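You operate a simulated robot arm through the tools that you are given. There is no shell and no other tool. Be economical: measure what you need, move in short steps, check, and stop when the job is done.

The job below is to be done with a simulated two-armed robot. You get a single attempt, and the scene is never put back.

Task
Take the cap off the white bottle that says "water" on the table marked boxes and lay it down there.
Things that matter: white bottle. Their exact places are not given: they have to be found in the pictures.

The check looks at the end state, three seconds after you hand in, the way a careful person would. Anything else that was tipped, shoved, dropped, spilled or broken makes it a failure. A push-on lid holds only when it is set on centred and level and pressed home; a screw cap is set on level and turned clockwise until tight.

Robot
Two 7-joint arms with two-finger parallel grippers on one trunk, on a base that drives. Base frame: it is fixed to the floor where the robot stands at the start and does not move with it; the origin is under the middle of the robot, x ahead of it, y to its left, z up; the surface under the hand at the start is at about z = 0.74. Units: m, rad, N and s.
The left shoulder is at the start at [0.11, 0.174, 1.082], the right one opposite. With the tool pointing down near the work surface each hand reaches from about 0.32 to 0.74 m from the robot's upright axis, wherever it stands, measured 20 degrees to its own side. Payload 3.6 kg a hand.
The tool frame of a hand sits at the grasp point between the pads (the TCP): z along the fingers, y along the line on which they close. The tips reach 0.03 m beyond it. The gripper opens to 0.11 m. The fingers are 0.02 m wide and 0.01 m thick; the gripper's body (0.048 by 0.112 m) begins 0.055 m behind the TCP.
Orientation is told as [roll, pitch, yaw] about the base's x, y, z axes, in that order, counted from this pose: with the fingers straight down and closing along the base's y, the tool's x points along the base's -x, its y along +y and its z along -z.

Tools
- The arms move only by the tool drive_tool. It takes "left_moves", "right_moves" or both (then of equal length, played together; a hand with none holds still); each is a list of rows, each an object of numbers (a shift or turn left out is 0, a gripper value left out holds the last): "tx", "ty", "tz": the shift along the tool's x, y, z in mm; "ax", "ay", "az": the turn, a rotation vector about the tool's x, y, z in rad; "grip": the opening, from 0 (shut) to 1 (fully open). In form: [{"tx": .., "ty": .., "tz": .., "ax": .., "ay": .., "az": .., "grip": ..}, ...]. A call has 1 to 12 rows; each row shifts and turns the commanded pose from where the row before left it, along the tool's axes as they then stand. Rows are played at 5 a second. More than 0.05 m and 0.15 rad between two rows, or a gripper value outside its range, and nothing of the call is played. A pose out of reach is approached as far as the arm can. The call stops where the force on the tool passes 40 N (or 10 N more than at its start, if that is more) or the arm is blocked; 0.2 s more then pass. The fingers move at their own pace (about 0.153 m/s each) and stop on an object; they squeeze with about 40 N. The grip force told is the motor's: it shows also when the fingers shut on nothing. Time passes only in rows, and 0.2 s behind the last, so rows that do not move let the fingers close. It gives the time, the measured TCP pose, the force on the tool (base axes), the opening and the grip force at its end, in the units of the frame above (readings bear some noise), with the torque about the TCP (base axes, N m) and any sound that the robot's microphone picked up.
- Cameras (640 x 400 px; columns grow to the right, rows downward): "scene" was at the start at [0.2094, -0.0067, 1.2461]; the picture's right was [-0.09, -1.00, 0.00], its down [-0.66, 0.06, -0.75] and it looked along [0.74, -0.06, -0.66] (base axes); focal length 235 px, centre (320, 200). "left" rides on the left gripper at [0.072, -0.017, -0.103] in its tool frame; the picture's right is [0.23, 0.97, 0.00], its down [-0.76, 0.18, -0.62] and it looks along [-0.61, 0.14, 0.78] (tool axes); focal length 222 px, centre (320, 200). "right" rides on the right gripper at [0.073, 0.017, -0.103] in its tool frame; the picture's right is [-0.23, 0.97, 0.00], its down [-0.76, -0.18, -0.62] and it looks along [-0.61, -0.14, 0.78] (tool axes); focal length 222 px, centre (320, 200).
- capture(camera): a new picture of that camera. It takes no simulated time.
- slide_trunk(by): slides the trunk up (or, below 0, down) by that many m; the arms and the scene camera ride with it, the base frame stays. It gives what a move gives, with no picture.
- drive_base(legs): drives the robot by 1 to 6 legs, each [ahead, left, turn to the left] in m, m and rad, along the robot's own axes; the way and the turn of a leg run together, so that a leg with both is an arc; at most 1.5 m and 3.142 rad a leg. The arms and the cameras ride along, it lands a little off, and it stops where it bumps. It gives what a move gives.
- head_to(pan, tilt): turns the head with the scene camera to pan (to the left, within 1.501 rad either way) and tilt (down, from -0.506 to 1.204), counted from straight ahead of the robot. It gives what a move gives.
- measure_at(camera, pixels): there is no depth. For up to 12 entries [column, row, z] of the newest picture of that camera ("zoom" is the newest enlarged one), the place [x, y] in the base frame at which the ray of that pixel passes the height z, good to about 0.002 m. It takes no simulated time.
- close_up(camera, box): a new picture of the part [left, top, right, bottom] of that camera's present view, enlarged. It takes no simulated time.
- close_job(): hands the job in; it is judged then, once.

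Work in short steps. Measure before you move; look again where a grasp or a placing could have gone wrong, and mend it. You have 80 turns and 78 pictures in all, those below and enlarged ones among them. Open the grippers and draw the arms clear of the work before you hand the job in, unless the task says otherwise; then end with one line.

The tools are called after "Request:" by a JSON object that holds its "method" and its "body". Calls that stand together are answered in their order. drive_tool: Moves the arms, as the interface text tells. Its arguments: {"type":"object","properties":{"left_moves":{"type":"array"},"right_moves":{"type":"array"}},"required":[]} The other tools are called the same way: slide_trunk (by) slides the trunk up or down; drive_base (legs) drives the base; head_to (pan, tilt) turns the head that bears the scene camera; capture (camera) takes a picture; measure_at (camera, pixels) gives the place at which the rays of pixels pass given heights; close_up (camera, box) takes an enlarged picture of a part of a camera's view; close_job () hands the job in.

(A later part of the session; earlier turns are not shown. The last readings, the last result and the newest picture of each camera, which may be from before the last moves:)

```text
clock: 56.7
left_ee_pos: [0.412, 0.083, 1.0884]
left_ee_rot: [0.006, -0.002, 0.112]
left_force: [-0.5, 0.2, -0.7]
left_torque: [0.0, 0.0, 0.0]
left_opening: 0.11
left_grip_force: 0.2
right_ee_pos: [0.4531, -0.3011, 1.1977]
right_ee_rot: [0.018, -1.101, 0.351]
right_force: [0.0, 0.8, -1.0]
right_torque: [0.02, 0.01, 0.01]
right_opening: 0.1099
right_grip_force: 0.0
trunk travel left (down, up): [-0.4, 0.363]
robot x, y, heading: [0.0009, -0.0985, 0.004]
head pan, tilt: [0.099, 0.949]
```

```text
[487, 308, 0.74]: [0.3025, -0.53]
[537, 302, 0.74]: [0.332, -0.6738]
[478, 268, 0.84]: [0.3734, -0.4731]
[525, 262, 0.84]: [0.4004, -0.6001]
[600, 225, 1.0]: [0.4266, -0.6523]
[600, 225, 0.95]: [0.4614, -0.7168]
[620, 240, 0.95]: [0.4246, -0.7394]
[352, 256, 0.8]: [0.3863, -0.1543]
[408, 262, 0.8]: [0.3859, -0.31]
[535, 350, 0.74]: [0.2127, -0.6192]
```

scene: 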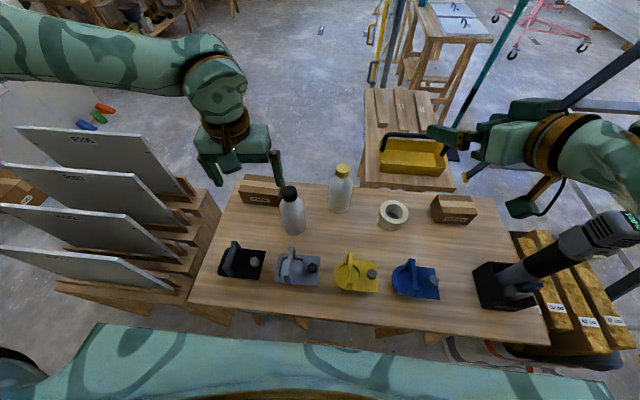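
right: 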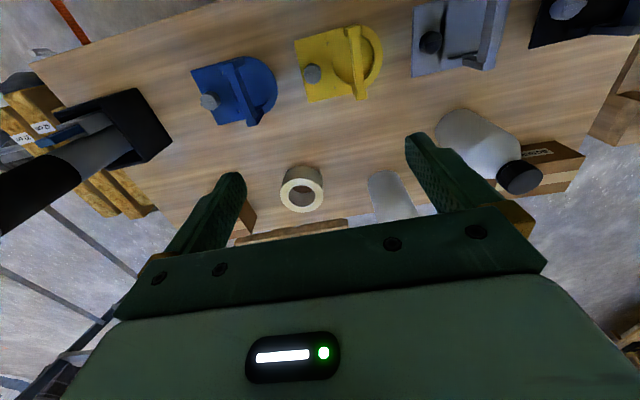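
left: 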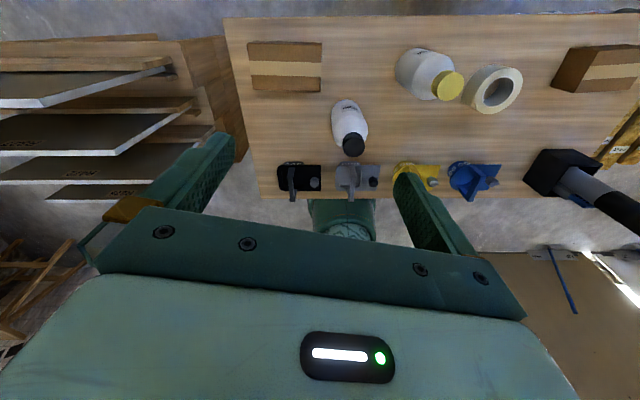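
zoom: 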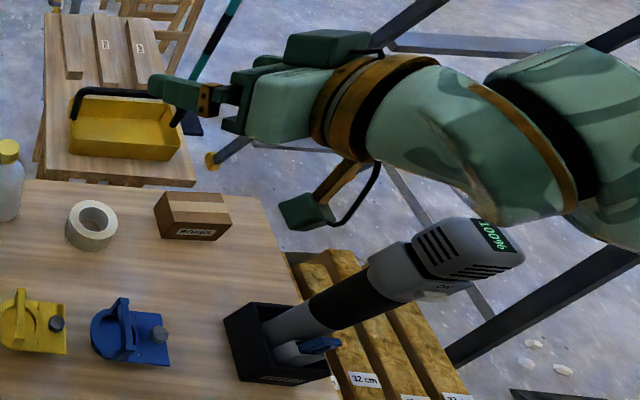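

The tool in the holder rises to about z≈1.05 at (0.37,-0.6). I'll move the right hand left toward the pre-grasp spot while still high (z≈1.10) and check where the forearm lies.

Request:
{"method": "drive_tool", "body": {"right_moves": [{"tx": 14, "ty": 34, "tz": 27.5}, {"tx": 14, "ty": 34, "tz": 27.5}, {"tx": 14, "ty": 34, "tz": 27.5}, {"tx": 14, "ty": 34, "tz": 27.5}, {}]}}

Request:
{"method": "head_to", "body": {"pan": -0.4, "tilt": 0.9}}

Request:
{"method": "capture", "body": {"camera": "scene"}}

```text
clock: 57.9
left_ee_pos: [0.4108, 0.083, 1.0878]
left_ee_rot: [0.004, 0.0, 0.112]
left_force: [0.4, 0.8, 0.0]
left_torque: [0.02, -0.02, 0.02]
left_opening: 0.1102
left_grip_force: 0.1
right_ee_pos: [0.4566, -0.3037, 1.214]
right_ee_rot: [0.006, -1.128, 0.346]
right_force: [-0.2, -0.3, 0.0]
right_torque: [-0.02, 0.03, 0.0]
right_opening: 0.1101
right_grip_force: 0.0
right hand out of reach, approached as far as the arm can: row 1, 2, 3, 4
trunk travel left (down, up): [-0.4, 0.363]
robot x, y, heading: [0.0066, -0.0963, 0.002]
head pan, tilt: [0.099, 0.949]
```

```text
clock: 58.9
left_ee_pos: [0.4109, 0.083, 1.0876]
left_ee_rot: [0.004, 0.0, 0.112]
left_force: [-0.2, 0.1, 0.0]
left_torque: [0.0, 0.01, 0.0]
left_opening: 0.1103
left_grip_force: 0.1
right_ee_pos: [0.4556, -0.3034, 1.2159]
right_ee_rot: [0.005, -1.129, 0.345]
right_force: [-0.9, -0.2, -0.8]
right_torque: [-0.01, 0.02, 0.01]
right_opening: 0.1101
right_grip_force: 0.1
trunk travel left (down, up): [-0.4, 0.363]
robot x, y, heading: [0.0059, -0.096, 0.008]
head pan, tilt: [-0.4, 0.901]
```

```text
46 pictures are left
```

scene: 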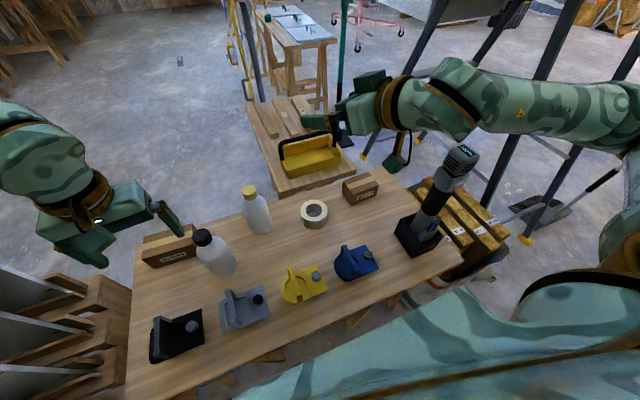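

The level pose is out of reach there. I'll use a steeper hold (fingers 45° down), which still works at a higher grip, and move to the spot in front of the bottle at z≈1.05.

Request:
{"method": "drive_tool", "body": {"right_moves": [{"ay": 0.11}, {"ay": 0.12}, {"ay": 0.115}, {"tx": 13.6, "ty": 27.7, "tz": 33.4}, {"tx": 13.6, "ty": 27.7, "tz": 33.4}, {"tx": 13.6, "ty": 27.7, "tz": 33.4}, {"tx": 13.6, "ty": 27.7, "tz": 33.4}, {"tx": 13.6, "ty": 27.7, "tz": 33.4}, {}]}}

Request:
{"method": "capture", "body": {"camera": "scene"}}

```text
clock: 60.9
left_ee_pos: [0.4115, 0.0818, 1.0896]
left_ee_rot: [0.006, -0.003, 0.111]
left_force: [0.0, 0.3, 1.2]
left_torque: [0.0, 0.03, 0.0]
left_opening: 0.1098
left_grip_force: 0.0
right_ee_pos: [0.4778, -0.1667, 1.0667]
right_ee_rot: [0.001, -0.787, 0.345]
right_force: [-0.3, -0.5, -0.5]
right_torque: [-0.01, -0.04, -0.02]
right_opening: 0.11
right_grip_force: 0.0
right hand out of reach, approached as far as the arm can: row 8
trunk travel left (down, up): [-0.4, 0.363]
robot x, y, heading: [0.0063, -0.1038, 0.003]
head pan, tilt: [-0.4, 0.901]
```

```text
45 pictures are left
```

scene: 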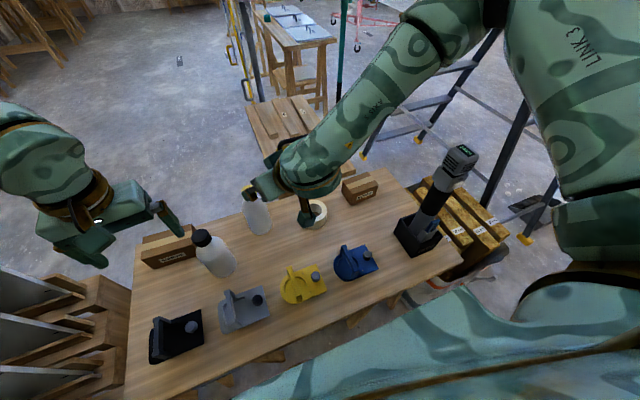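

The forearm now comes from above, clear of the tool. I'll lower the right hand to z≈0.845 in front of the bottle.

Request:
{"method": "drive_tool", "body": {"right_moves": [{"tx": 30.6, "ty": 1.9, "tz": 31.6}, {"tx": 30.6, "ty": 1.9, "tz": 31.6}, {"tx": 30.6, "ty": 1.9, "tz": 31.6}, {"tx": 30.6, "ty": 1.9, "tz": 31.6}, {"tx": 30.6, "ty": 1.9, "tz": 31.6}, {}]}}

Request:
{"method": "capture", "body": {"camera": "right"}}

Request:
{"method": "capture", "body": {"camera": "scene"}}

```text
clock: 62.3
left_ee_pos: [0.411, 0.0825, 1.089]
left_ee_rot: [0.006, -0.001, 0.112]
left_force: [0.1, -0.1, 0.5]
left_torque: [0.0, 0.02, -0.03]
left_opening: 0.1101
left_grip_force: 0.1
right_ee_pos: [0.478, -0.1651, 1.0668]
right_ee_rot: [-0.001, -0.785, 0.343]
right_force: [-1.2, 0.4, 0.3]
right_torque: [0.01, 0.01, -0.01]
right_opening: 0.1102
right_grip_force: 0.0
right hand out of reach, approached as far as the arm can: row 1, 2, 3, 4, 5
trunk travel left (down, up): [-0.4, 0.363]
robot x, y, heading: [0.005, -0.101, 0.007]
head pan, tilt: [-0.4, 0.901]
```

```text
44 pictures are left
```

right: 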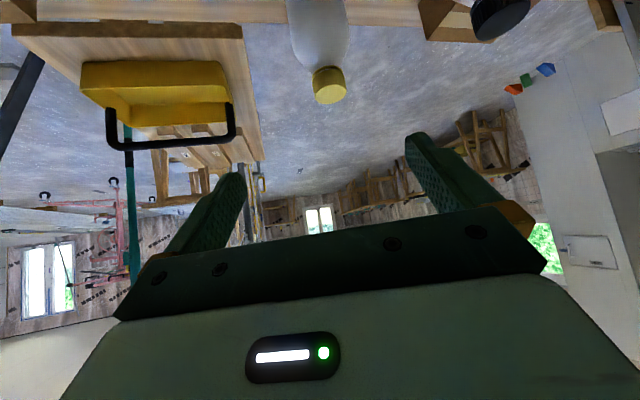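

```text
43 pictures are left
```

scene: 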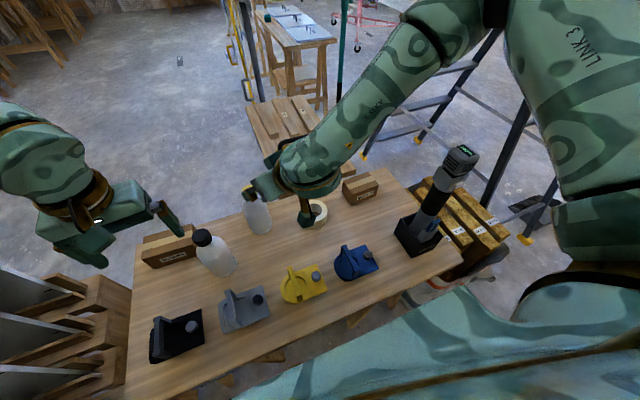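

The right wrist is at a joint limit because the shoulder is high. I'll raise the left hand, then lower the trunk by 0.2, bringing the right hand to z≈0.867 in front of the bottle.

Request:
{"method": "drive_tool", "body": {"left_moves": [{"tz": -45}, {"tz": -45}, {"tx": 35, "ty": 25}, {"tx": 25, "ty": 25}, {"tz": -45}, {"tz": -45}]}}

Request:
{"method": "slide_trunk", "body": {"by": -0.2}}

Request:
{"method": "capture", "body": {"camera": "scene"}}

```text
clock: 63.7
left_ee_pos: [0.346, 0.1253, 1.267]
left_ee_rot: [0.005, -0.002, 0.111]
left_force: [0.3, 0.0, 0.6]
left_torque: [-0.01, -0.02, -0.02]
left_opening: 0.11
left_grip_force: 0.2
right_ee_pos: [0.4777, -0.1652, 1.0673]
right_ee_rot: [-0.001, -0.787, 0.345]
right_force: [0.6, -0.1, 0.2]
right_torque: [0.02, -0.01, -0.02]
right_opening: 0.1098
right_grip_force: 0.1
trunk travel left (down, up): [-0.4, 0.363]
robot x, y, heading: [0.0068, -0.0989, 0.005]
head pan, tilt: [-0.4, 0.901]
```

```text
clock: 65.8
left_ee_pos: [0.3447, 0.1243, 1.0666]
left_ee_rot: [0.005, -0.004, 0.111]
left_force: [-0.2, -0.1, -0.2]
left_torque: [0.02, -0.03, 0.0]
left_opening: 0.11
left_grip_force: 0.1
right_ee_pos: [0.4976, -0.1658, 0.7923]
right_ee_rot: [0.075, -0.618, 0.299]
right_force: [0.2, 0.4, -0.1]
right_torque: [-0.01, 0.0, -0.01]
right_opening: 0.1101
right_grip_force: 0.1
trunk travel left (down, up): [-0.2, 0.563]
robot x, y, heading: [0.0045, -0.0972, 0.008]
head pan, tilt: [-0.4, 0.901]
```

```text
42 pictures are left
```

scene: 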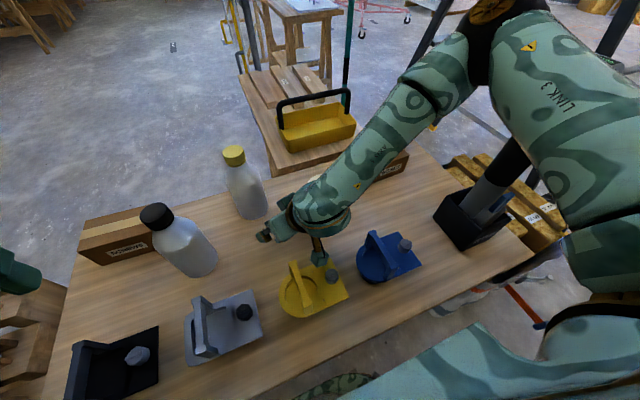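

The right hand went on to z≈0.79 in front of the bottle; the upper arm now passes close to the tool in the holder near (520,165). I'll zoom to see whether there is a gap.

Request:
{"method": "close_up", "body": {"camera": "scene", "box": [400, 80, 640, 280]}}

Request:
{"method": "capture", "body": {"camera": "right"}}

```text
2.00 times, centred on (520, 180) of scene
```

zoom: 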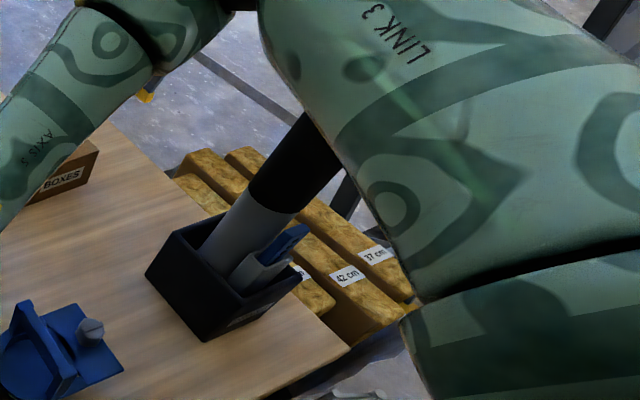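

```text
40 pictures are left
```

right: 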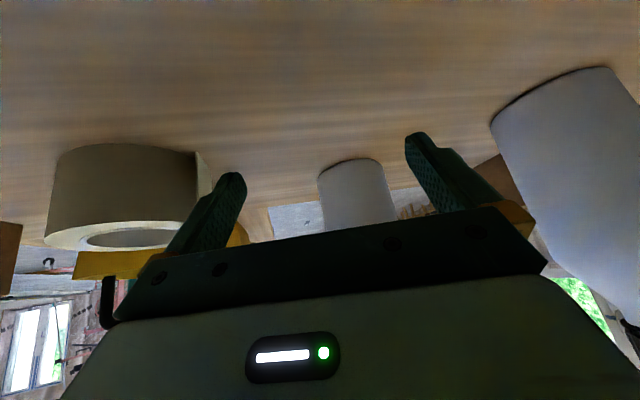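

The bottle sits between the open fingers (355,195) and the tool stands as before. I'll lift the hand 5 cm and re-level roll, watching the reading.

Request:
{"method": "drive_tool", "body": {"right_moves": [{"tx": -14.5, "tz": -20.5}, {"tx": -14.5, "tz": -20.5}, {"ax": 0.075}, {}]}}

```text
clock: 66.8
left_ee_pos: [0.3466, 0.1249, 1.0669]
left_ee_rot: [0.004, -0.002, 0.111]
left_force: [0.2, -1.0, -0.2]
left_torque: [0.0, 0.01, 0.02]
left_opening: 0.11
left_grip_force: 0.1
right_ee_pos: [0.4981, -0.1694, 0.8407]
right_ee_rot: [-0.003, -0.617, 0.299]
right_force: [0.7, -0.7, 0.0]
right_torque: [0.01, -0.01, -0.01]
right_opening: 0.1099
right_grip_force: 0.1
trunk travel left (down, up): [-0.2, 0.563]
robot x, y, heading: [0.0022, -0.1014, 0.006]
head pan, tilt: [-0.4, 0.901]
```

Now pitch the hand flatter (toward -0.9) and turn it slightly toward the bottle, then view.

Request:
{"method": "drive_tool", "body": {"right_moves": [{"ay": -0.14}, {"ay": -0.14}, {}]}}

Request:
{"method": "capture", "body": {"camera": "right"}}

Request:
{"method": "capture", "body": {"camera": "scene"}}

```text
clock: 67.6
left_ee_pos: [0.3482, 0.1242, 1.0654]
left_ee_rot: [0.007, 0.0, 0.11]
left_force: [1.0, 0.5, 0.0]
left_torque: [0.03, -0.02, 0.01]
left_opening: 0.11
left_grip_force: 0.0
right_ee_pos: [0.5117, -0.1247, 0.8783]
right_ee_rot: [-0.018, -0.85, 0.297]
right_force: [0.2, 0.2, -0.4]
right_torque: [0.02, 0.02, -0.03]
right_opening: 0.1102
right_grip_force: 0.0
right hand out of reach, approached as far as the arm can: row 1, 2
trunk travel left (down, up): [-0.2, 0.563]
robot x, y, heading: [0.0019, -0.0994, 0.007]
head pan, tilt: [-0.4, 0.901]
```

```text
39 pictures are left
```

right: 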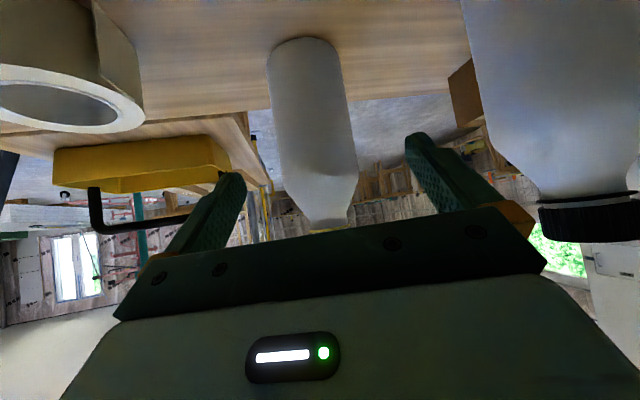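

```text
38 pictures are left
```

scene: 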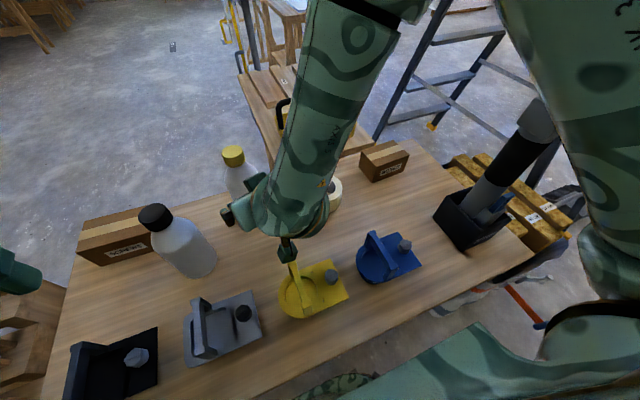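

The bottle is well between the fingers. I'll advance mostly along the fingers toward the bottle, lowering to z≈0.845.

Request:
{"method": "drive_tool", "body": {"right_moves": [{"tx": -4.5, "ty": -1.5, "tz": 30}, {"tx": -4.5, "ty": -1.5, "tz": 30}, {}]}}

Request:
{"method": "capture", "body": {"camera": "right"}}

```text
clock: 68.4
left_ee_pos: [0.3469, 0.1241, 1.0657]
left_ee_rot: [0.005, -0.003, 0.112]
left_force: [-0.7, 0.3, 0.1]
left_torque: [0.0, 0.0, 0.01]
left_opening: 0.1101
left_grip_force: 0.1
right_ee_pos: [0.5633, -0.112, 0.8449]
right_ee_rot: [-0.018, -0.849, 0.299]
right_force: [-0.6, 0.0, 0.4]
right_torque: [-0.01, 0.03, -0.02]
right_opening: 0.1102
right_grip_force: 0.1
trunk travel left (down, up): [-0.2, 0.563]
robot x, y, heading: [0.0039, -0.0968, 0.002]
head pan, tilt: [-0.4, 0.901]
```

```text
37 pictures are left
```

right: 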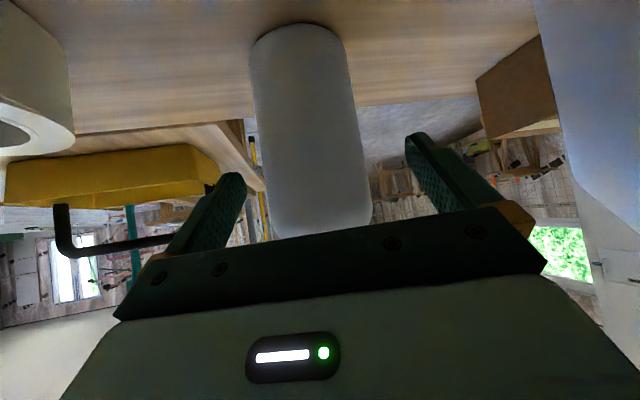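

Good alignment (bottle centre ≈315 vs finger mid ≈325). I'll shift 3 mm, advance the last 2 cm horizontally, and check the force before closing.

Request:
{"method": "drive_tool", "body": {"right_moves": [{"tx": -7, "tz": 8, "ty": -3}, {"tx": -7, "tz": 8}, {}]}}

Request:
{"method": "capture", "body": {"camera": "right"}}

Request:
{"method": "head_to", "body": {"pan": 0, "tilt": 0.8}}

Request:
{"method": "capture", "body": {"camera": "scene"}}

```text
clock: 69.2
left_ee_pos: [0.3474, 0.1247, 1.0654]
left_ee_rot: [0.004, -0.001, 0.11]
left_force: [-0.5, 1.1, -0.7]
left_torque: [-0.02, -0.04, 0.03]
left_opening: 0.1097
left_grip_force: 0.0
right_ee_pos: [0.5814, -0.1087, 0.8459]
right_ee_rot: [-0.018, -0.851, 0.3]
right_force: [-0.9, 0.1, -0.5]
right_torque: [0.0, -0.01, 0.04]
right_opening: 0.1102
right_grip_force: 0.1
trunk travel left (down, up): [-0.2, 0.563]
robot x, y, heading: [0.0064, -0.0966, 0.006]
head pan, tilt: [-0.4, 0.901]
```

```text
36 pictures are left
```

right: 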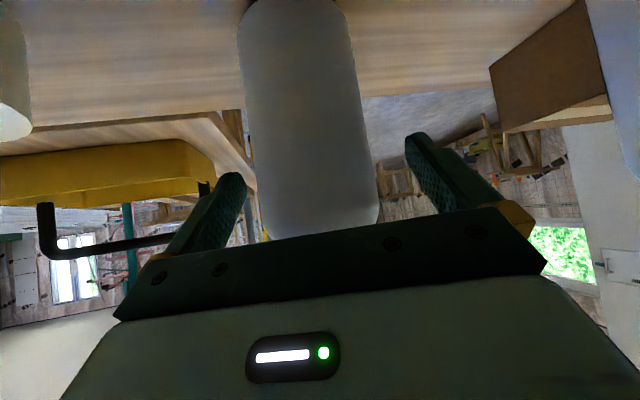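

```text
clock: 70.1
left_ee_pos: [0.3464, 0.1243, 1.0666]
left_ee_rot: [0.006, -0.002, 0.112]
left_force: [-0.5, 0.3, 0.8]
left_torque: [0.01, 0.02, -0.01]
left_opening: 0.1099
left_grip_force: 0.0
right_ee_pos: [0.5825, -0.1086, 0.8453]
right_ee_rot: [-0.017, -0.849, 0.297]
right_force: [-0.6, -0.5, 0.3]
right_torque: [0.0, -0.01, 0.01]
right_opening: 0.1099
right_grip_force: 0.0
trunk travel left (down, up): [-0.2, 0.563]
robot x, y, heading: [0.0079, -0.0999, 0.007]
head pan, tilt: [0.0, 0.799]
```

```text
35 pictures are left
```

scene: 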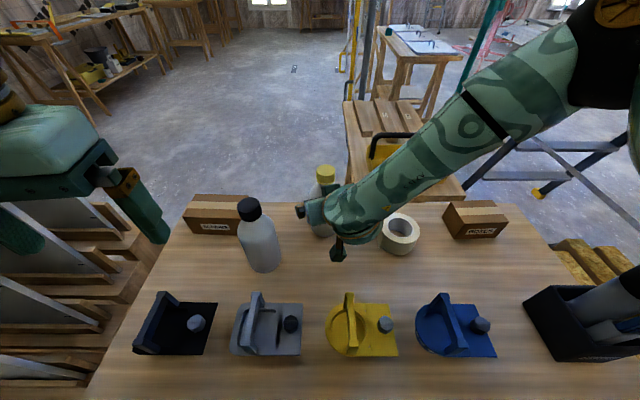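

Everything clear. Advance 4 mm more and close the right gripper on the bottle body.

Request:
{"method": "drive_tool", "body": {"right_moves": [{"tx": -2.7, "tz": 3}, {"grip": 0.8}, {"grip": 0.7}, {"grip": 0.55}, {"grip": 0.4}, {"grip": 0.4}]}}

Request:
{"method": "capture", "body": {"camera": "right"}}

```text
clock: 71.5
left_ee_pos: [0.3466, 0.1247, 1.0661]
left_ee_rot: [0.004, -0.001, 0.113]
left_force: [0.1, -0.2, -0.5]
left_torque: [-0.03, 0.01, -0.01]
left_opening: 0.1102
left_grip_force: 0.1
right_ee_pos: [0.5863, -0.108, 0.8459]
right_ee_rot: [-0.017, -0.85, 0.299]
right_force: [1.6, -1.2, 1.2]
right_torque: [0.12, -0.11, 0.0]
right_opening: 0.0718
right_grip_force: 40.4
trunk travel left (down, up): [-0.2, 0.563]
robot x, y, heading: [0.0063, -0.0979, 0.008]
head pan, tilt: [0.0, 0.799]
```

```text
34 pictures are left
```

right: 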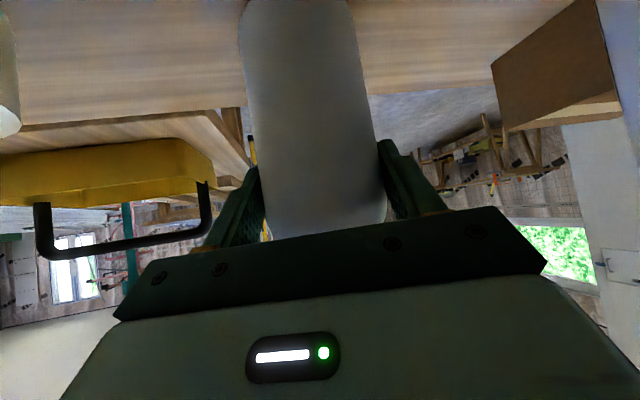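

Firm grip (opening 0.072, 40 N). Now I'll bring the left hand over the cap at z≈1.03 to see whether it can reach.

Request:
{"method": "drive_tool", "body": {"left_moves": [{"tx": -28, "ty": -32, "tz": 4.5}, {"tx": -28, "ty": -32, "tz": 4.5}, {"tx": -28, "ty": -32, "tz": 4.5}, {"tx": -28, "ty": -32, "tz": 4.5}, {"tx": -28, "ty": -32, "tz": 4.5}, {"tx": -28, "ty": -32, "tz": 4.5}, {}]}}

Request:
{"method": "capture", "body": {"camera": "scene"}}

```text
clock: 73.1
left_ee_pos: [0.5339, -0.0496, 1.0394]
left_ee_rot: [0.005, -0.001, 0.112]
left_force: [0.4, 0.7, -0.8]
left_torque: [0.01, 0.01, 0.0]
left_opening: 0.11
left_grip_force: 0.0
right_ee_pos: [0.5852, -0.1073, 0.8458]
right_ee_rot: [-0.019, -0.851, 0.298]
right_force: [0.2, 0.5, 3.3]
right_torque: [0.27, -0.02, -0.05]
right_opening: 0.0718
right_grip_force: 40.4
trunk travel left (down, up): [-0.2, 0.563]
robot x, y, heading: [0.0064, -0.101, 0.008]
head pan, tilt: [0.0, 0.799]
```

```text
33 pictures are left
```

scene: 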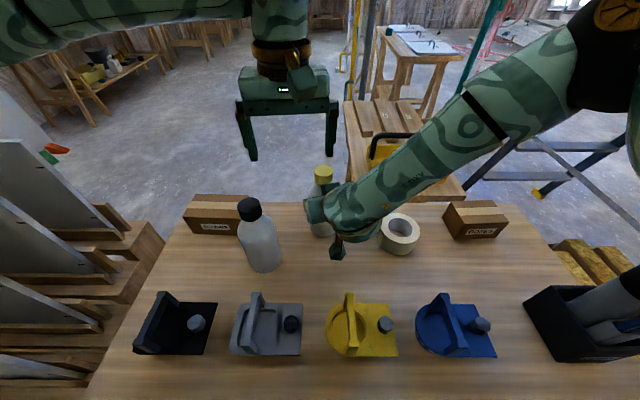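

Reachable so far. Continue to directly over the cap and check with the left camera.

Request:
{"method": "drive_tool", "body": {"left_moves": [{"tx": -28, "ty": -31, "grip": 0.7}, {"tx": -28, "ty": -31}, {}]}}

Request:
{"method": "capture", "body": {"camera": "left"}}

Request:
{"method": "close_up", "body": {"camera": "scene", "box": [220, 50, 460, 250]}}

```text
clock: 73.9
left_ee_pos: [0.5986, -0.104, 1.0393]
left_ee_rot: [0.006, -0.002, 0.11]
left_force: [-0.1, 1.2, 0.3]
left_torque: [0.0, 0.01, -0.01]
left_opening: 0.0771
left_grip_force: 0.2
right_ee_pos: [0.5862, -0.1069, 0.8465]
right_ee_rot: [-0.02, -0.85, 0.298]
right_force: [1.7, -1.0, 4.9]
right_torque: [0.19, -0.14, -0.07]
right_opening: 0.0718
right_grip_force: 40.3
trunk travel left (down, up): [-0.2, 0.563]
robot x, y, heading: [0.0053, -0.094, 0.004]
head pan, tilt: [0.0, 0.799]
```

```text
32 pictures are left
```

left: 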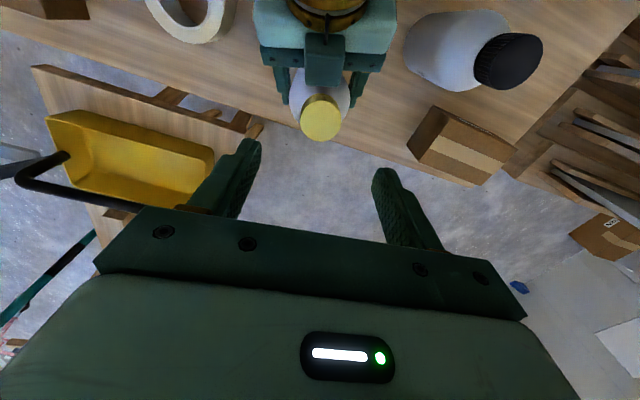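

```text
2.00 times, centred on (340, 150) of scene
```

zoom: 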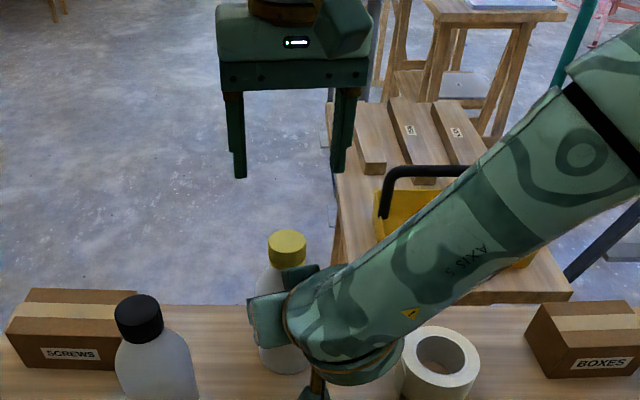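

The left hand is over the cap. I'll measure the cap-top centre from both cameras.

Request:
{"method": "measure_at", "body": {"camera": "left", "pixels": [[321, 119, 0.938], [321, 119, 0.93], [302, 118, 0.938], [340, 118, 0.938]]}}

Request:
{"method": "measure_at", "body": {"camera": "zoom", "pixels": [[287, 243, 0.938], [287, 243, 0.93], [287, 243, 0.945], [287, 266, 0.915], [287, 266, 0.905]]}}

```text
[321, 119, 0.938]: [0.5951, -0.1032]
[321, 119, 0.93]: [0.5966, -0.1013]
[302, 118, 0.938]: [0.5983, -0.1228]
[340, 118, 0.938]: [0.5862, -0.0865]
```

```text
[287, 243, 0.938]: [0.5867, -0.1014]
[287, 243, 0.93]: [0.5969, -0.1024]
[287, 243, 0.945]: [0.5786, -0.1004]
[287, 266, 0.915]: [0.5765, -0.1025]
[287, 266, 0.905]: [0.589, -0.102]
```

Cap centre is (0.596,-0.102), top z≈0.931. A block on the right gripper shows at (324,85) near the cap; I'll zoom and measure it for clearance.

Request:
{"method": "close_up", "body": {"camera": "left", "box": [240, 0, 420, 150]}}

Request:
{"method": "measure_at", "body": {"camera": "left", "pixels": [[324, 86, 0.9], [324, 86, 0.92], [324, 86, 0.94], [306, 35, 0.94], [343, 35, 0.94]]}}

```text
2.67 times, centred on (330, 75) of left
```

zoom: 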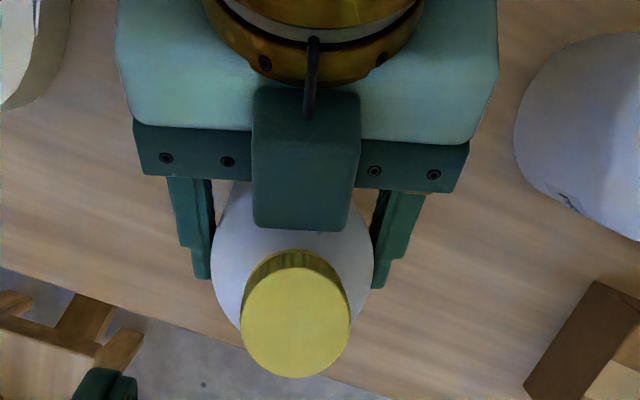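

```text
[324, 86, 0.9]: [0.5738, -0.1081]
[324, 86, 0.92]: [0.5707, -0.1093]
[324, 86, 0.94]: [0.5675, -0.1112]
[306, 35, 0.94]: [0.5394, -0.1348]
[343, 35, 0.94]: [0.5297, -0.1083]
```

The block (corner ≈0.026 from the cap axis, z≈0.92) limits left yaw, so I'll work in strokes between yaw ≈ -0.45 and 0.9. First turn the left hand to -0.45 and centre it, still high.

Request:
{"method": "drive_tool", "body": {"left_moves": [{"tx": 2.4, "ty": 2.3, "grip": 0.5}, {"az": 0.14}, {"az": 0.14}, {"az": 0.14}, {"az": 0.14}, {}]}}

```text
clock: 75.3
left_ee_pos: [0.5861, -0.0869, 1.0341]
left_ee_rot: [0.006, -0.004, -0.204]
left_force: [0.0, 0.1, 0.3]
left_torque: [-0.01, -0.01, -0.01]
left_opening: 0.0548
left_grip_force: 0.0
left hand out of reach, approached as far as the arm can: row 3, 4, 5
right_ee_pos: [0.5843, -0.1067, 0.8455]
right_ee_rot: [-0.018, -0.85, 0.299]
right_force: [-1.2, 1.4, 5.8]
right_torque: [0.52, -0.02, 0.07]
right_opening: 0.0715
right_grip_force: 39.8
trunk travel left (down, up): [-0.2, 0.563]
robot x, y, heading: [0.0077, -0.0969, 0.005]
head pan, tilt: [0.0, 0.799]
```

Yaw is limited near -0.2 here. I'll take yaw ≈ -0.12, recentre over the cap and lower part-way (tips about z 0.93).

Request:
{"method": "drive_tool", "body": {"left_moves": [{"az": -0.084}, {"tx": -11.5, "ty": -13.6}, {"tz": 40}, {"tz": 25}, {}]}}

Request:
{"method": "close_up", "body": {"camera": "left", "box": [200, 30, 440, 230]}}

Request:
{"method": "close_up", "body": {"camera": "scene", "box": [250, 100, 410, 240]}}

```text
clock: 76.5
left_ee_pos: [0.5975, -0.0996, 0.9662]
left_ee_rot: [0.007, -0.003, -0.119]
left_force: [-0.6, -0.1, -0.7]
left_torque: [0.0, 0.03, 0.03]
left_opening: 0.055
left_grip_force: 0.1
right_ee_pos: [0.585, -0.1069, 0.8465]
right_ee_rot: [-0.019, -0.851, 0.3]
right_force: [-2.6, -2.2, 5.7]
right_torque: [0.13, 0.21, 0.1]
right_opening: 0.0717
right_grip_force: 40.0
trunk travel left (down, up): [-0.2, 0.563]
robot x, y, heading: [0.0066, -0.1001, 0.006]
head pan, tilt: [0.0, 0.799]
```

```text
2.00 times, centred on (320, 130) of left
```

zoom: 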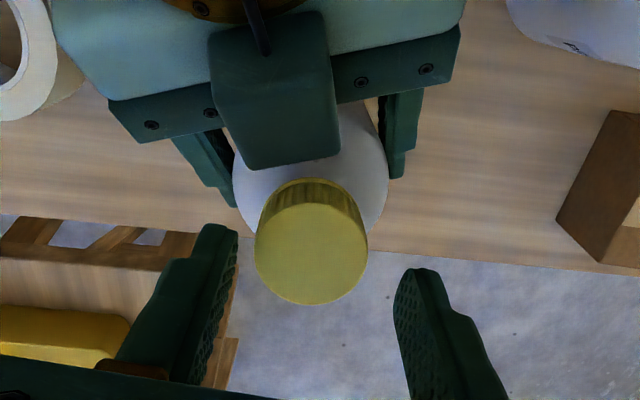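

```text
2.86 times, centred on (330, 170) of scene
```

zoom: 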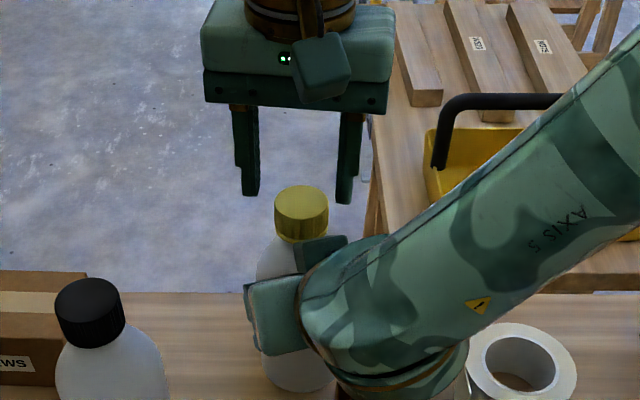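

Request:
{"method": "measure_at", "body": {"camera": "zoom", "pixels": [[301, 200, 0.931], [301, 200, 0.935], [250, 195, 0.936], [344, 202, 0.936], [301, 243, 0.913]]}}

Request:
{"method": "capture", "body": {"camera": "left"}}

Request:
{"method": "measure_at", "body": {"camera": "left", "pixels": [[311, 158, 0.931], [311, 158, 0.927], [327, 152, 0.931], [383, 155, 0.931]]}}

```text
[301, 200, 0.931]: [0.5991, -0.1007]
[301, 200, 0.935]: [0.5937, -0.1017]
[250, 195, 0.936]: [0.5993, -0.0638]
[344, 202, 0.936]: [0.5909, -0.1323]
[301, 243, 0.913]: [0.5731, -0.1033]
```

```text
27 pictures are left
```

left: 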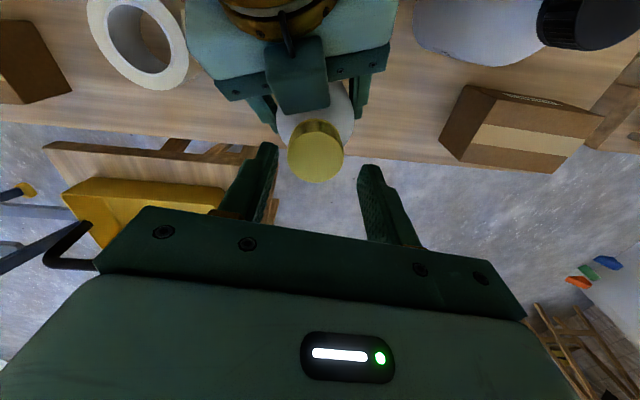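

```text
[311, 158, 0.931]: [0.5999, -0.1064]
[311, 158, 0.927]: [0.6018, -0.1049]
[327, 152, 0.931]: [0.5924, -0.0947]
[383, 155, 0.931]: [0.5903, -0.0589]
```

The cap centre is ≈(0.597,-0.103); the hand is within 3 mm. I'll lower 22 mm and close on the cap.

Request:
{"method": "drive_tool", "body": {"left_moves": [{"ty": -2.5}, {"tz": 12}, {"tz": 10}, {"grip": 0.35}, {"grip": 0.25}, {"grip": 0.2}, {"grip": 0.2}]}}

Request:
{"method": "close_up", "body": {"camera": "scene", "box": [250, 100, 410, 240]}}

```text
clock: 78.1
left_ee_pos: [0.5981, -0.1021, 0.9447]
left_ee_rot: [0.006, -0.004, -0.118]
left_force: [0.1, 5.0, 0.2]
left_torque: [-0.11, 0.09, 0.04]
left_opening: 0.0379
left_grip_force: 39.9
right_ee_pos: [0.5849, -0.1069, 0.8452]
right_ee_rot: [-0.016, -0.85, 0.298]
right_force: [-0.9, -5.3, 3.3]
right_torque: [0.77, 0.15, 0.02]
right_opening: 0.0716
right_grip_force: 39.9
trunk travel left (down, up): [-0.2, 0.563]
robot x, y, heading: [0.0054, -0.0967, 0.009]
head pan, tilt: [0.0, 0.799]
```

```text
2.86 times, centred on (330, 170) of scene
```

zoom: 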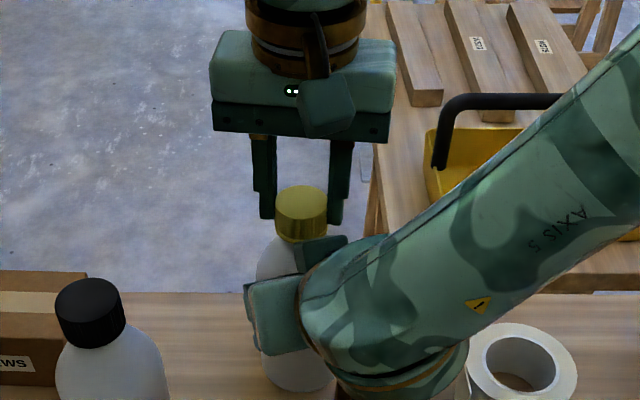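

Cap gripped (0.038). Turn counter-clockwise about 1 rad with a small rise.

Request:
{"method": "drive_tool", "body": {"left_moves": [{"az": -0.14, "tz": -0.1}, {"az": -0.14, "tz": -0.1}, {"az": -0.14, "tz": -0.1}, {"az": -0.14, "tz": -0.1}, {"az": -0.14, "tz": -0.1}, {"az": -0.14, "tz": -0.1}, {"az": -0.14, "tz": -0.1}, {}]}}

Request:
{"method": "close_up", "body": {"camera": "scene", "box": [250, 100, 410, 240]}}

```text
clock: 79.9
left_ee_pos: [0.5969, -0.1019, 0.9479]
left_ee_rot: [0.001, -0.006, 0.863]
left_force: [5.3, 6.2, -7.7]
left_torque: [0.0, -0.07, 0.04]
left_opening: 0.0375
left_grip_force: 40.3
right_ee_pos: [0.5862, -0.1069, 0.8455]
right_ee_rot: [-0.017, -0.85, 0.298]
right_force: [-7.1, -7.5, 9.3]
right_torque: [0.71, -0.32, -0.03]
right_opening: 0.0717
right_grip_force: 39.4
trunk travel left (down, up): [-0.2, 0.563]
robot x, y, heading: [0.002, -0.0974, 0.001]
head pan, tilt: [0.0, 0.799]
```

```text
2.86 times, centred on (330, 170) of scene
```

zoom: 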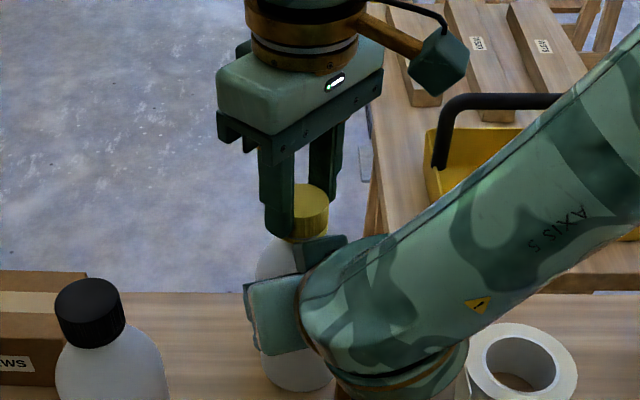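

The turn went smoothly and the hand rose about 3 mm. I'll test gently whether the cap is already free by lifting 3 mm.

Request:
{"method": "drive_tool", "body": {"left_moves": [{"tz": -1.5}, {"tz": -1.5}, {}]}}

Request:
{"method": "close_up", "body": {"camera": "scene", "box": [280, 140, 360, 210]}}

```text
clock: 80.7
left_ee_pos: [0.5981, -0.1027, 0.9483]
left_ee_rot: [0.003, -0.008, 0.86]
left_force: [8.5, 8.7, -29.3]
left_torque: [0.23, -0.84, 0.02]
left_opening: 0.0375
left_grip_force: 40.1
right_ee_pos: [0.5863, -0.1066, 0.8466]
right_ee_rot: [-0.017, -0.852, 0.298]
right_force: [-8.7, -8.3, 24.9]
right_torque: [0.78, -0.3, -0.06]
right_opening: 0.0712
right_grip_force: 39.8
trunk travel left (down, up): [-0.2, 0.563]
robot x, y, heading: [0.0036, -0.0978, 0.006]
head pan, tilt: [0.0, 0.799]
```

```text
5.71 times, centred on (320, 175) of scene
```

zoom: 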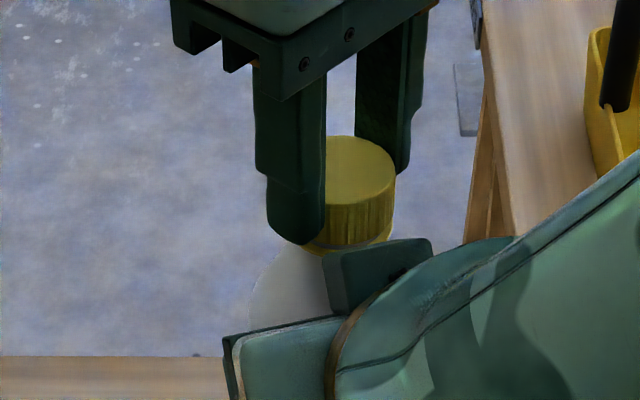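

Still threaded (29 N pull), though a gap at the ring shows it has started rising. I'll relax the pull, reopen slightly, swing back and regrip for the next stroke.

Request:
{"method": "drive_tool", "body": {"left_moves": [{"tz": 3}, {"grip": 0.43}, {"az": 0.14}, {"az": 0.14}, {"az": 0.14}, {"az": 0.14}, {"az": 0.14}, {"az": 0.14}, {"az": 0.14}, {"grip": 0.2}, {}]}}

Request:
{"method": "drive_tool", "body": {"left_moves": [{"az": -0.145, "tz": -0.1}, {"az": -0.145, "tz": -0.1}, {"az": -0.145, "tz": -0.1}, {"az": -0.145, "tz": -0.1}, {"az": -0.145, "tz": -0.1}, {"az": -0.145, "tz": -0.1}, {"az": -0.145, "tz": -0.1}, {}]}}

```text
clock: 83.1
left_ee_pos: [0.5968, -0.1023, 0.9467]
left_ee_rot: [0.008, -0.003, -0.123]
left_force: [0.0, -0.6, -0.5]
left_torque: [-0.08, 0.01, 0.01]
left_opening: 0.0374
left_grip_force: 40.7
right_ee_pos: [0.5859, -0.107, 0.845]
right_ee_rot: [-0.018, -0.85, 0.299]
right_force: [-1.1, -0.1, -0.3]
right_torque: [0.2, 0.29, 0.06]
right_opening: 0.0714
right_grip_force: 40.2
trunk travel left (down, up): [-0.2, 0.563]
robot x, y, heading: [0.0077, -0.0994, 0.006]
head pan, tilt: [0.0, 0.799]
```

```text
clock: 84.9
left_ee_pos: [0.5963, -0.1036, 0.9479]
left_ee_rot: [0.0, -0.007, 0.898]
left_force: [1.3, 8.3, 2.4]
left_torque: [-0.2, 0.12, -0.02]
left_opening: 0.0377
left_grip_force: 40.2
right_ee_pos: [0.5864, -0.1077, 0.8455]
right_ee_rot: [-0.018, -0.851, 0.297]
right_force: [-3.3, -7.9, 0.8]
right_torque: [1.18, 0.1, -0.09]
right_opening: 0.0709
right_grip_force: 40.1
trunk travel left (down, up): [-0.2, 0.563]
robot x, y, heading: [0.0068, -0.1007, 0.006]
head pan, tilt: [0.0, 0.799]
```

Good, second stroke done with small forces. Repeat the return and the stroke.

Request:
{"method": "drive_tool", "body": {"left_moves": [{"grip": 0.43}, {"az": 0.145}, {"az": 0.145}, {"az": 0.145}, {"az": 0.145}, {"az": 0.145}, {"az": 0.145}, {"az": 0.145}, {"grip": 0.2}, {}]}}

Request:
{"method": "drive_tool", "body": {"left_moves": [{"az": -0.145, "tz": -0.14}, {"az": -0.145, "tz": -0.14}, {"az": -0.145, "tz": -0.14}, {"az": -0.145, "tz": -0.14}, {"az": -0.145, "tz": -0.14}, {"az": -0.145, "tz": -0.14}, {"az": -0.145, "tz": -0.14}, {}]}}

Request:
{"method": "close_up", "body": {"camera": "scene", "box": [280, 140, 360, 210]}}

```text
clock: 87.1
left_ee_pos: [0.5973, -0.104, 0.947]
left_ee_rot: [0.007, -0.004, -0.119]
left_force: [-0.3, 2.4, 0.5]
left_torque: [-0.15, 0.03, 0.01]
left_opening: 0.0379
left_grip_force: 39.6
right_ee_pos: [0.5858, -0.1073, 0.8461]
right_ee_rot: [-0.018, -0.849, 0.297]
right_force: [-0.1, -2.0, -0.7]
right_torque: [0.6, 0.15, -0.04]
right_opening: 0.0712
right_grip_force: 39.5
trunk travel left (down, up): [-0.2, 0.563]
robot x, y, heading: [0.0048, -0.0981, 0.004]
head pan, tilt: [0.0, 0.799]
```

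```text
clock: 88.9
left_ee_pos: [0.598, -0.1022, 0.9492]
left_ee_rot: [0.001, -0.007, 0.9]
left_force: [0.0, 8.9, -0.2]
left_torque: [-0.17, 0.13, 0.0]
left_opening: 0.0376
left_grip_force: 40.2
right_ee_pos: [0.5857, -0.1072, 0.8444]
right_ee_rot: [-0.017, -0.849, 0.297]
right_force: [-0.9, -9.4, 1.3]
right_torque: [1.21, 0.2, -0.08]
right_opening: 0.0712
right_grip_force: 39.9
trunk travel left (down, up): [-0.2, 0.563]
robot x, y, heading: [0.0065, -0.1014, 0.005]
head pan, tilt: [0.0, 0.799]
```

```text
5.71 times, centred on (320, 175) of scene
```

zoom: 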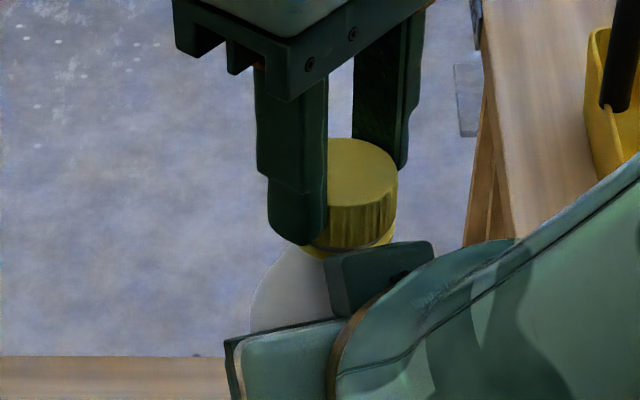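

Cap appears to be rising (a gap at the ring without lifting). I'll continue with two more strokes.

Request:
{"method": "drive_tool", "body": {"left_moves": [{"grip": 0.43}, {"az": 0.145}, {"az": 0.145}, {"az": 0.145}, {"az": 0.145}, {"az": 0.145}, {"az": 0.145}, {"az": 0.145}, {"grip": 0.2}, {}]}}

Request:
{"method": "drive_tool", "body": {"left_moves": [{"az": -0.145, "tz": -0.14}, {"az": -0.145, "tz": -0.14}, {"az": -0.145, "tz": -0.14}, {"az": -0.145, "tz": -0.14}, {"az": -0.145, "tz": -0.14}, {"az": -0.145, "tz": -0.14}, {"az": -0.145, "tz": -0.14}, {}]}}

Request:
{"method": "drive_tool", "body": {"left_moves": [{"grip": 0.43}, {"az": 0.145}, {"az": 0.145}, {"az": 0.145}, {"az": 0.145}, {"az": 0.145}, {"az": 0.145}, {"az": 0.145}, {"grip": 0.2}, {}]}}

Request:
{"method": "drive_tool", "body": {"left_moves": [{"az": -0.145, "tz": -0.14}, {"az": -0.145, "tz": -0.14}, {"az": -0.145, "tz": -0.14}, {"az": -0.145, "tz": -0.14}, {"az": -0.145, "tz": -0.14}, {"az": -0.145, "tz": -0.14}, {"az": -0.145, "tz": -0.14}, {}]}}

Request:
{"method": "close_up", "body": {"camera": "scene", "box": [280, 140, 360, 210]}}

```text
clock: 91.1
left_ee_pos: [0.5972, -0.1029, 0.949]
left_ee_rot: [0.007, -0.003, -0.121]
left_force: [-0.3, -1.8, -0.7]
left_torque: [-0.14, 0.01, 0.0]
left_opening: 0.038
left_grip_force: 40.1
right_ee_pos: [0.5864, -0.1072, 0.8457]
right_ee_rot: [-0.016, -0.851, 0.298]
right_force: [-0.8, 2.9, -0.6]
right_torque: [0.06, 0.25, 0.01]
right_opening: 0.0711
right_grip_force: 40.2
trunk travel left (down, up): [-0.2, 0.563]
robot x, y, heading: [0.0052, -0.0948, 0.007]
head pan, tilt: [0.0, 0.799]
```

```text
clock: 92.9
left_ee_pos: [0.5977, -0.1038, 0.9484]
left_ee_rot: [0.001, -0.008, 0.899]
left_force: [-7.0, 2.5, 1.7]
left_torque: [-0.41, 0.4, -0.06]
left_opening: 0.0377
left_grip_force: 40.3
right_ee_pos: [0.5862, -0.1076, 0.8468]
right_ee_rot: [-0.017, -0.85, 0.297]
right_force: [8.9, -2.1, 0.6]
right_torque: [0.71, 0.48, -0.06]
right_opening: 0.071
right_grip_force: 39.8
trunk travel left (down, up): [-0.2, 0.563]
robot x, y, heading: [0.0069, -0.0962, 0.004]
head pan, tilt: [0.0, 0.799]
```

```text
clock: 95.1
left_ee_pos: [0.5967, -0.1037, 0.9483]
left_ee_rot: [0.005, -0.004, -0.121]
left_force: [0.5, -1.0, -0.6]
left_torque: [-0.16, 0.04, -0.03]
left_opening: 0.0379
left_grip_force: 39.8
right_ee_pos: [0.5862, -0.1078, 0.8449]
right_ee_rot: [-0.019, -0.849, 0.298]
right_force: [-1.3, 1.0, 0.7]
right_torque: [0.2, 0.21, 0.06]
right_opening: 0.0708
right_grip_force: 39.4
trunk travel left (down, up): [-0.2, 0.563]
robot x, y, heading: [0.0052, -0.0993, 0.009]
head pan, tilt: [0.0, 0.799]
```

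```text
clock: 96.9
left_ee_pos: [0.5979, -0.1039, 0.9495]
left_ee_rot: [0.001, -0.007, 0.898]
left_force: [-6.2, 3.9, -0.7]
left_torque: [-0.27, 0.33, -0.01]
left_opening: 0.0377
left_grip_force: 40.2
right_ee_pos: [0.5865, -0.1084, 0.8457]
right_ee_rot: [-0.019, -0.848, 0.298]
right_force: [6.5, -3.3, 0.4]
right_torque: [0.73, 0.45, -0.08]
right_opening: 0.0709
right_grip_force: 40.4
trunk travel left (down, up): [-0.2, 0.563]
robot x, y, heading: [0.0027, -0.0999, 0.005]
head pan, tilt: [0.0, 0.799]
```

```text
5.71 times, centred on (320, 175) of scene
```

zoom: 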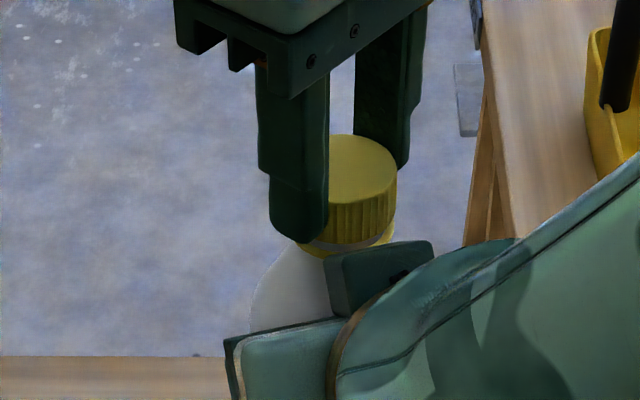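

The gap below the cap grows (top row 138→134), so it's unscrewing. Three more strokes.

Request:
{"method": "drive_tool", "body": {"left_moves": [{"grip": 0.43}, {"az": 0.145}, {"az": 0.145}, {"az": 0.145}, {"az": 0.145}, {"az": 0.145}, {"az": 0.145}, {"az": 0.145}, {"grip": 0.2}, {}]}}

Request:
{"method": "drive_tool", "body": {"left_moves": [{"az": -0.145, "tz": -0.12}, {"az": -0.145, "tz": -0.12}, {"az": -0.145, "tz": -0.12}, {"az": -0.145, "tz": -0.12}, {"az": -0.145, "tz": -0.12}, {"az": -0.145, "tz": -0.12}, {"az": -0.145, "tz": -0.12}, {}]}}

Request:
{"method": "drive_tool", "body": {"left_moves": [{"grip": 0.43}, {"az": 0.145}, {"az": 0.145}, {"az": 0.145}, {"az": 0.145}, {"az": 0.145}, {"az": 0.145}, {"az": 0.145}, {"grip": 0.2}, {}]}}

Request:
{"method": "drive_tool", "body": {"left_moves": [{"az": -0.145, "tz": -0.12}, {"az": -0.145, "tz": -0.12}, {"az": -0.145, "tz": -0.12}, {"az": -0.145, "tz": -0.12}, {"az": -0.145, "tz": -0.12}, {"az": -0.145, "tz": -0.12}, {"az": -0.145, "tz": -0.12}, {}]}}

Request:
{"method": "drive_tool", "body": {"left_moves": [{"tz": -1.5}, {"tz": -1.5}, {}]}}

Request:
{"method": "close_up", "body": {"camera": "scene", "box": [280, 140, 360, 210]}}

```text
clock: 99.1
left_ee_pos: [0.5974, -0.1037, 0.9496]
left_ee_rot: [0.007, -0.002, -0.12]
left_force: [0.7, 2.5, -0.5]
left_torque: [-0.08, 0.03, 0.0]
left_opening: 0.0376
left_grip_force: 39.5
right_ee_pos: [0.585, -0.1071, 0.8459]
right_ee_rot: [-0.017, -0.85, 0.299]
right_force: [-0.9, -1.2, 0.2]
right_torque: [0.44, 0.14, 0.03]
right_opening: 0.0709
right_grip_force: 39.9
trunk travel left (down, up): [-0.2, 0.563]
robot x, y, heading: [0.0043, -0.0971, 0.01]
head pan, tilt: [0.0, 0.799]
```

```text
clock: 100.9
left_ee_pos: [0.5974, -0.1036, 0.9494]
left_ee_rot: [0.002, -0.007, 0.898]
left_force: [-3.9, 2.2, 0.4]
left_torque: [-0.44, 0.43, -0.01]
left_opening: 0.0375
left_grip_force: 40.0
right_ee_pos: [0.5861, -0.1058, 0.8454]
right_ee_rot: [-0.018, -0.851, 0.299]
right_force: [3.0, -2.5, 0.6]
right_torque: [0.8, 0.24, -0.01]
right_opening: 0.0707
right_grip_force: 40.3
trunk travel left (down, up): [-0.2, 0.563]
robot x, y, heading: [0.0046, -0.0977, 0.003]
head pan, tilt: [0.0, 0.799]
```

```text
clock: 103.1
left_ee_pos: [0.5962, -0.1023, 0.9509]
left_ee_rot: [0.006, -0.003, -0.121]
left_force: [0.0, 1.1, 0.5]
left_torque: [-0.19, 0.02, -0.02]
left_opening: 0.0376
left_grip_force: 40.1
right_ee_pos: [0.5863, -0.1068, 0.8462]
right_ee_rot: [-0.018, -0.851, 0.296]
right_force: [-1.0, -0.3, -0.1]
right_torque: [0.39, 0.15, 0.02]
right_opening: 0.0706
right_grip_force: 40.3
trunk travel left (down, up): [-0.2, 0.563]
robot x, y, heading: [0.0044, -0.0957, 0.002]
head pan, tilt: [0.0, 0.799]
```

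```text
clock: 104.9
left_ee_pos: [0.5964, -0.1041, 0.951]
left_ee_rot: [-0.001, -0.007, 0.898]
left_force: [0.0, 0.2, -0.5]
left_torque: [-0.01, -0.04, 0.01]
left_opening: 0.0375
left_grip_force: 39.9
right_ee_pos: [0.5855, -0.1069, 0.8471]
right_ee_rot: [-0.016, -0.851, 0.298]
right_force: [-1.0, 0.4, 0.1]
right_torque: [0.17, 0.16, 0.05]
right_opening: 0.0708
right_grip_force: 39.8
trunk travel left (down, up): [-0.2, 0.563]
robot x, y, heading: [0.0042, -0.0976, 0.007]
head pan, tilt: [0.0, 0.799]
```

```text
clock: 105.7
left_ee_pos: [0.598, -0.1041, 0.9541]
left_ee_rot: [0.0, -0.008, 0.894]
left_force: [-0.7, -0.4, -1.1]
left_torque: [-0.02, -0.02, 0.03]
left_opening: 0.0376
left_grip_force: 40.5
right_ee_pos: [0.5863, -0.1066, 0.8466]
right_ee_rot: [-0.018, -0.85, 0.298]
right_force: [-0.9, 0.2, -0.1]
right_torque: [0.16, 0.2, 0.04]
right_opening: 0.0706
right_grip_force: 39.5
trunk travel left (down, up): [-0.2, 0.563]
robot x, y, heading: [0.0038, -0.0967, 0.002]
head pan, tilt: [0.0, 0.799]
```

```text
5.71 times, centred on (320, 175) of scene
```

zoom: 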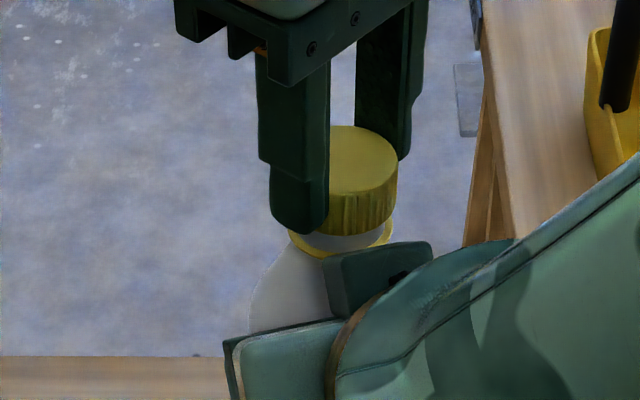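

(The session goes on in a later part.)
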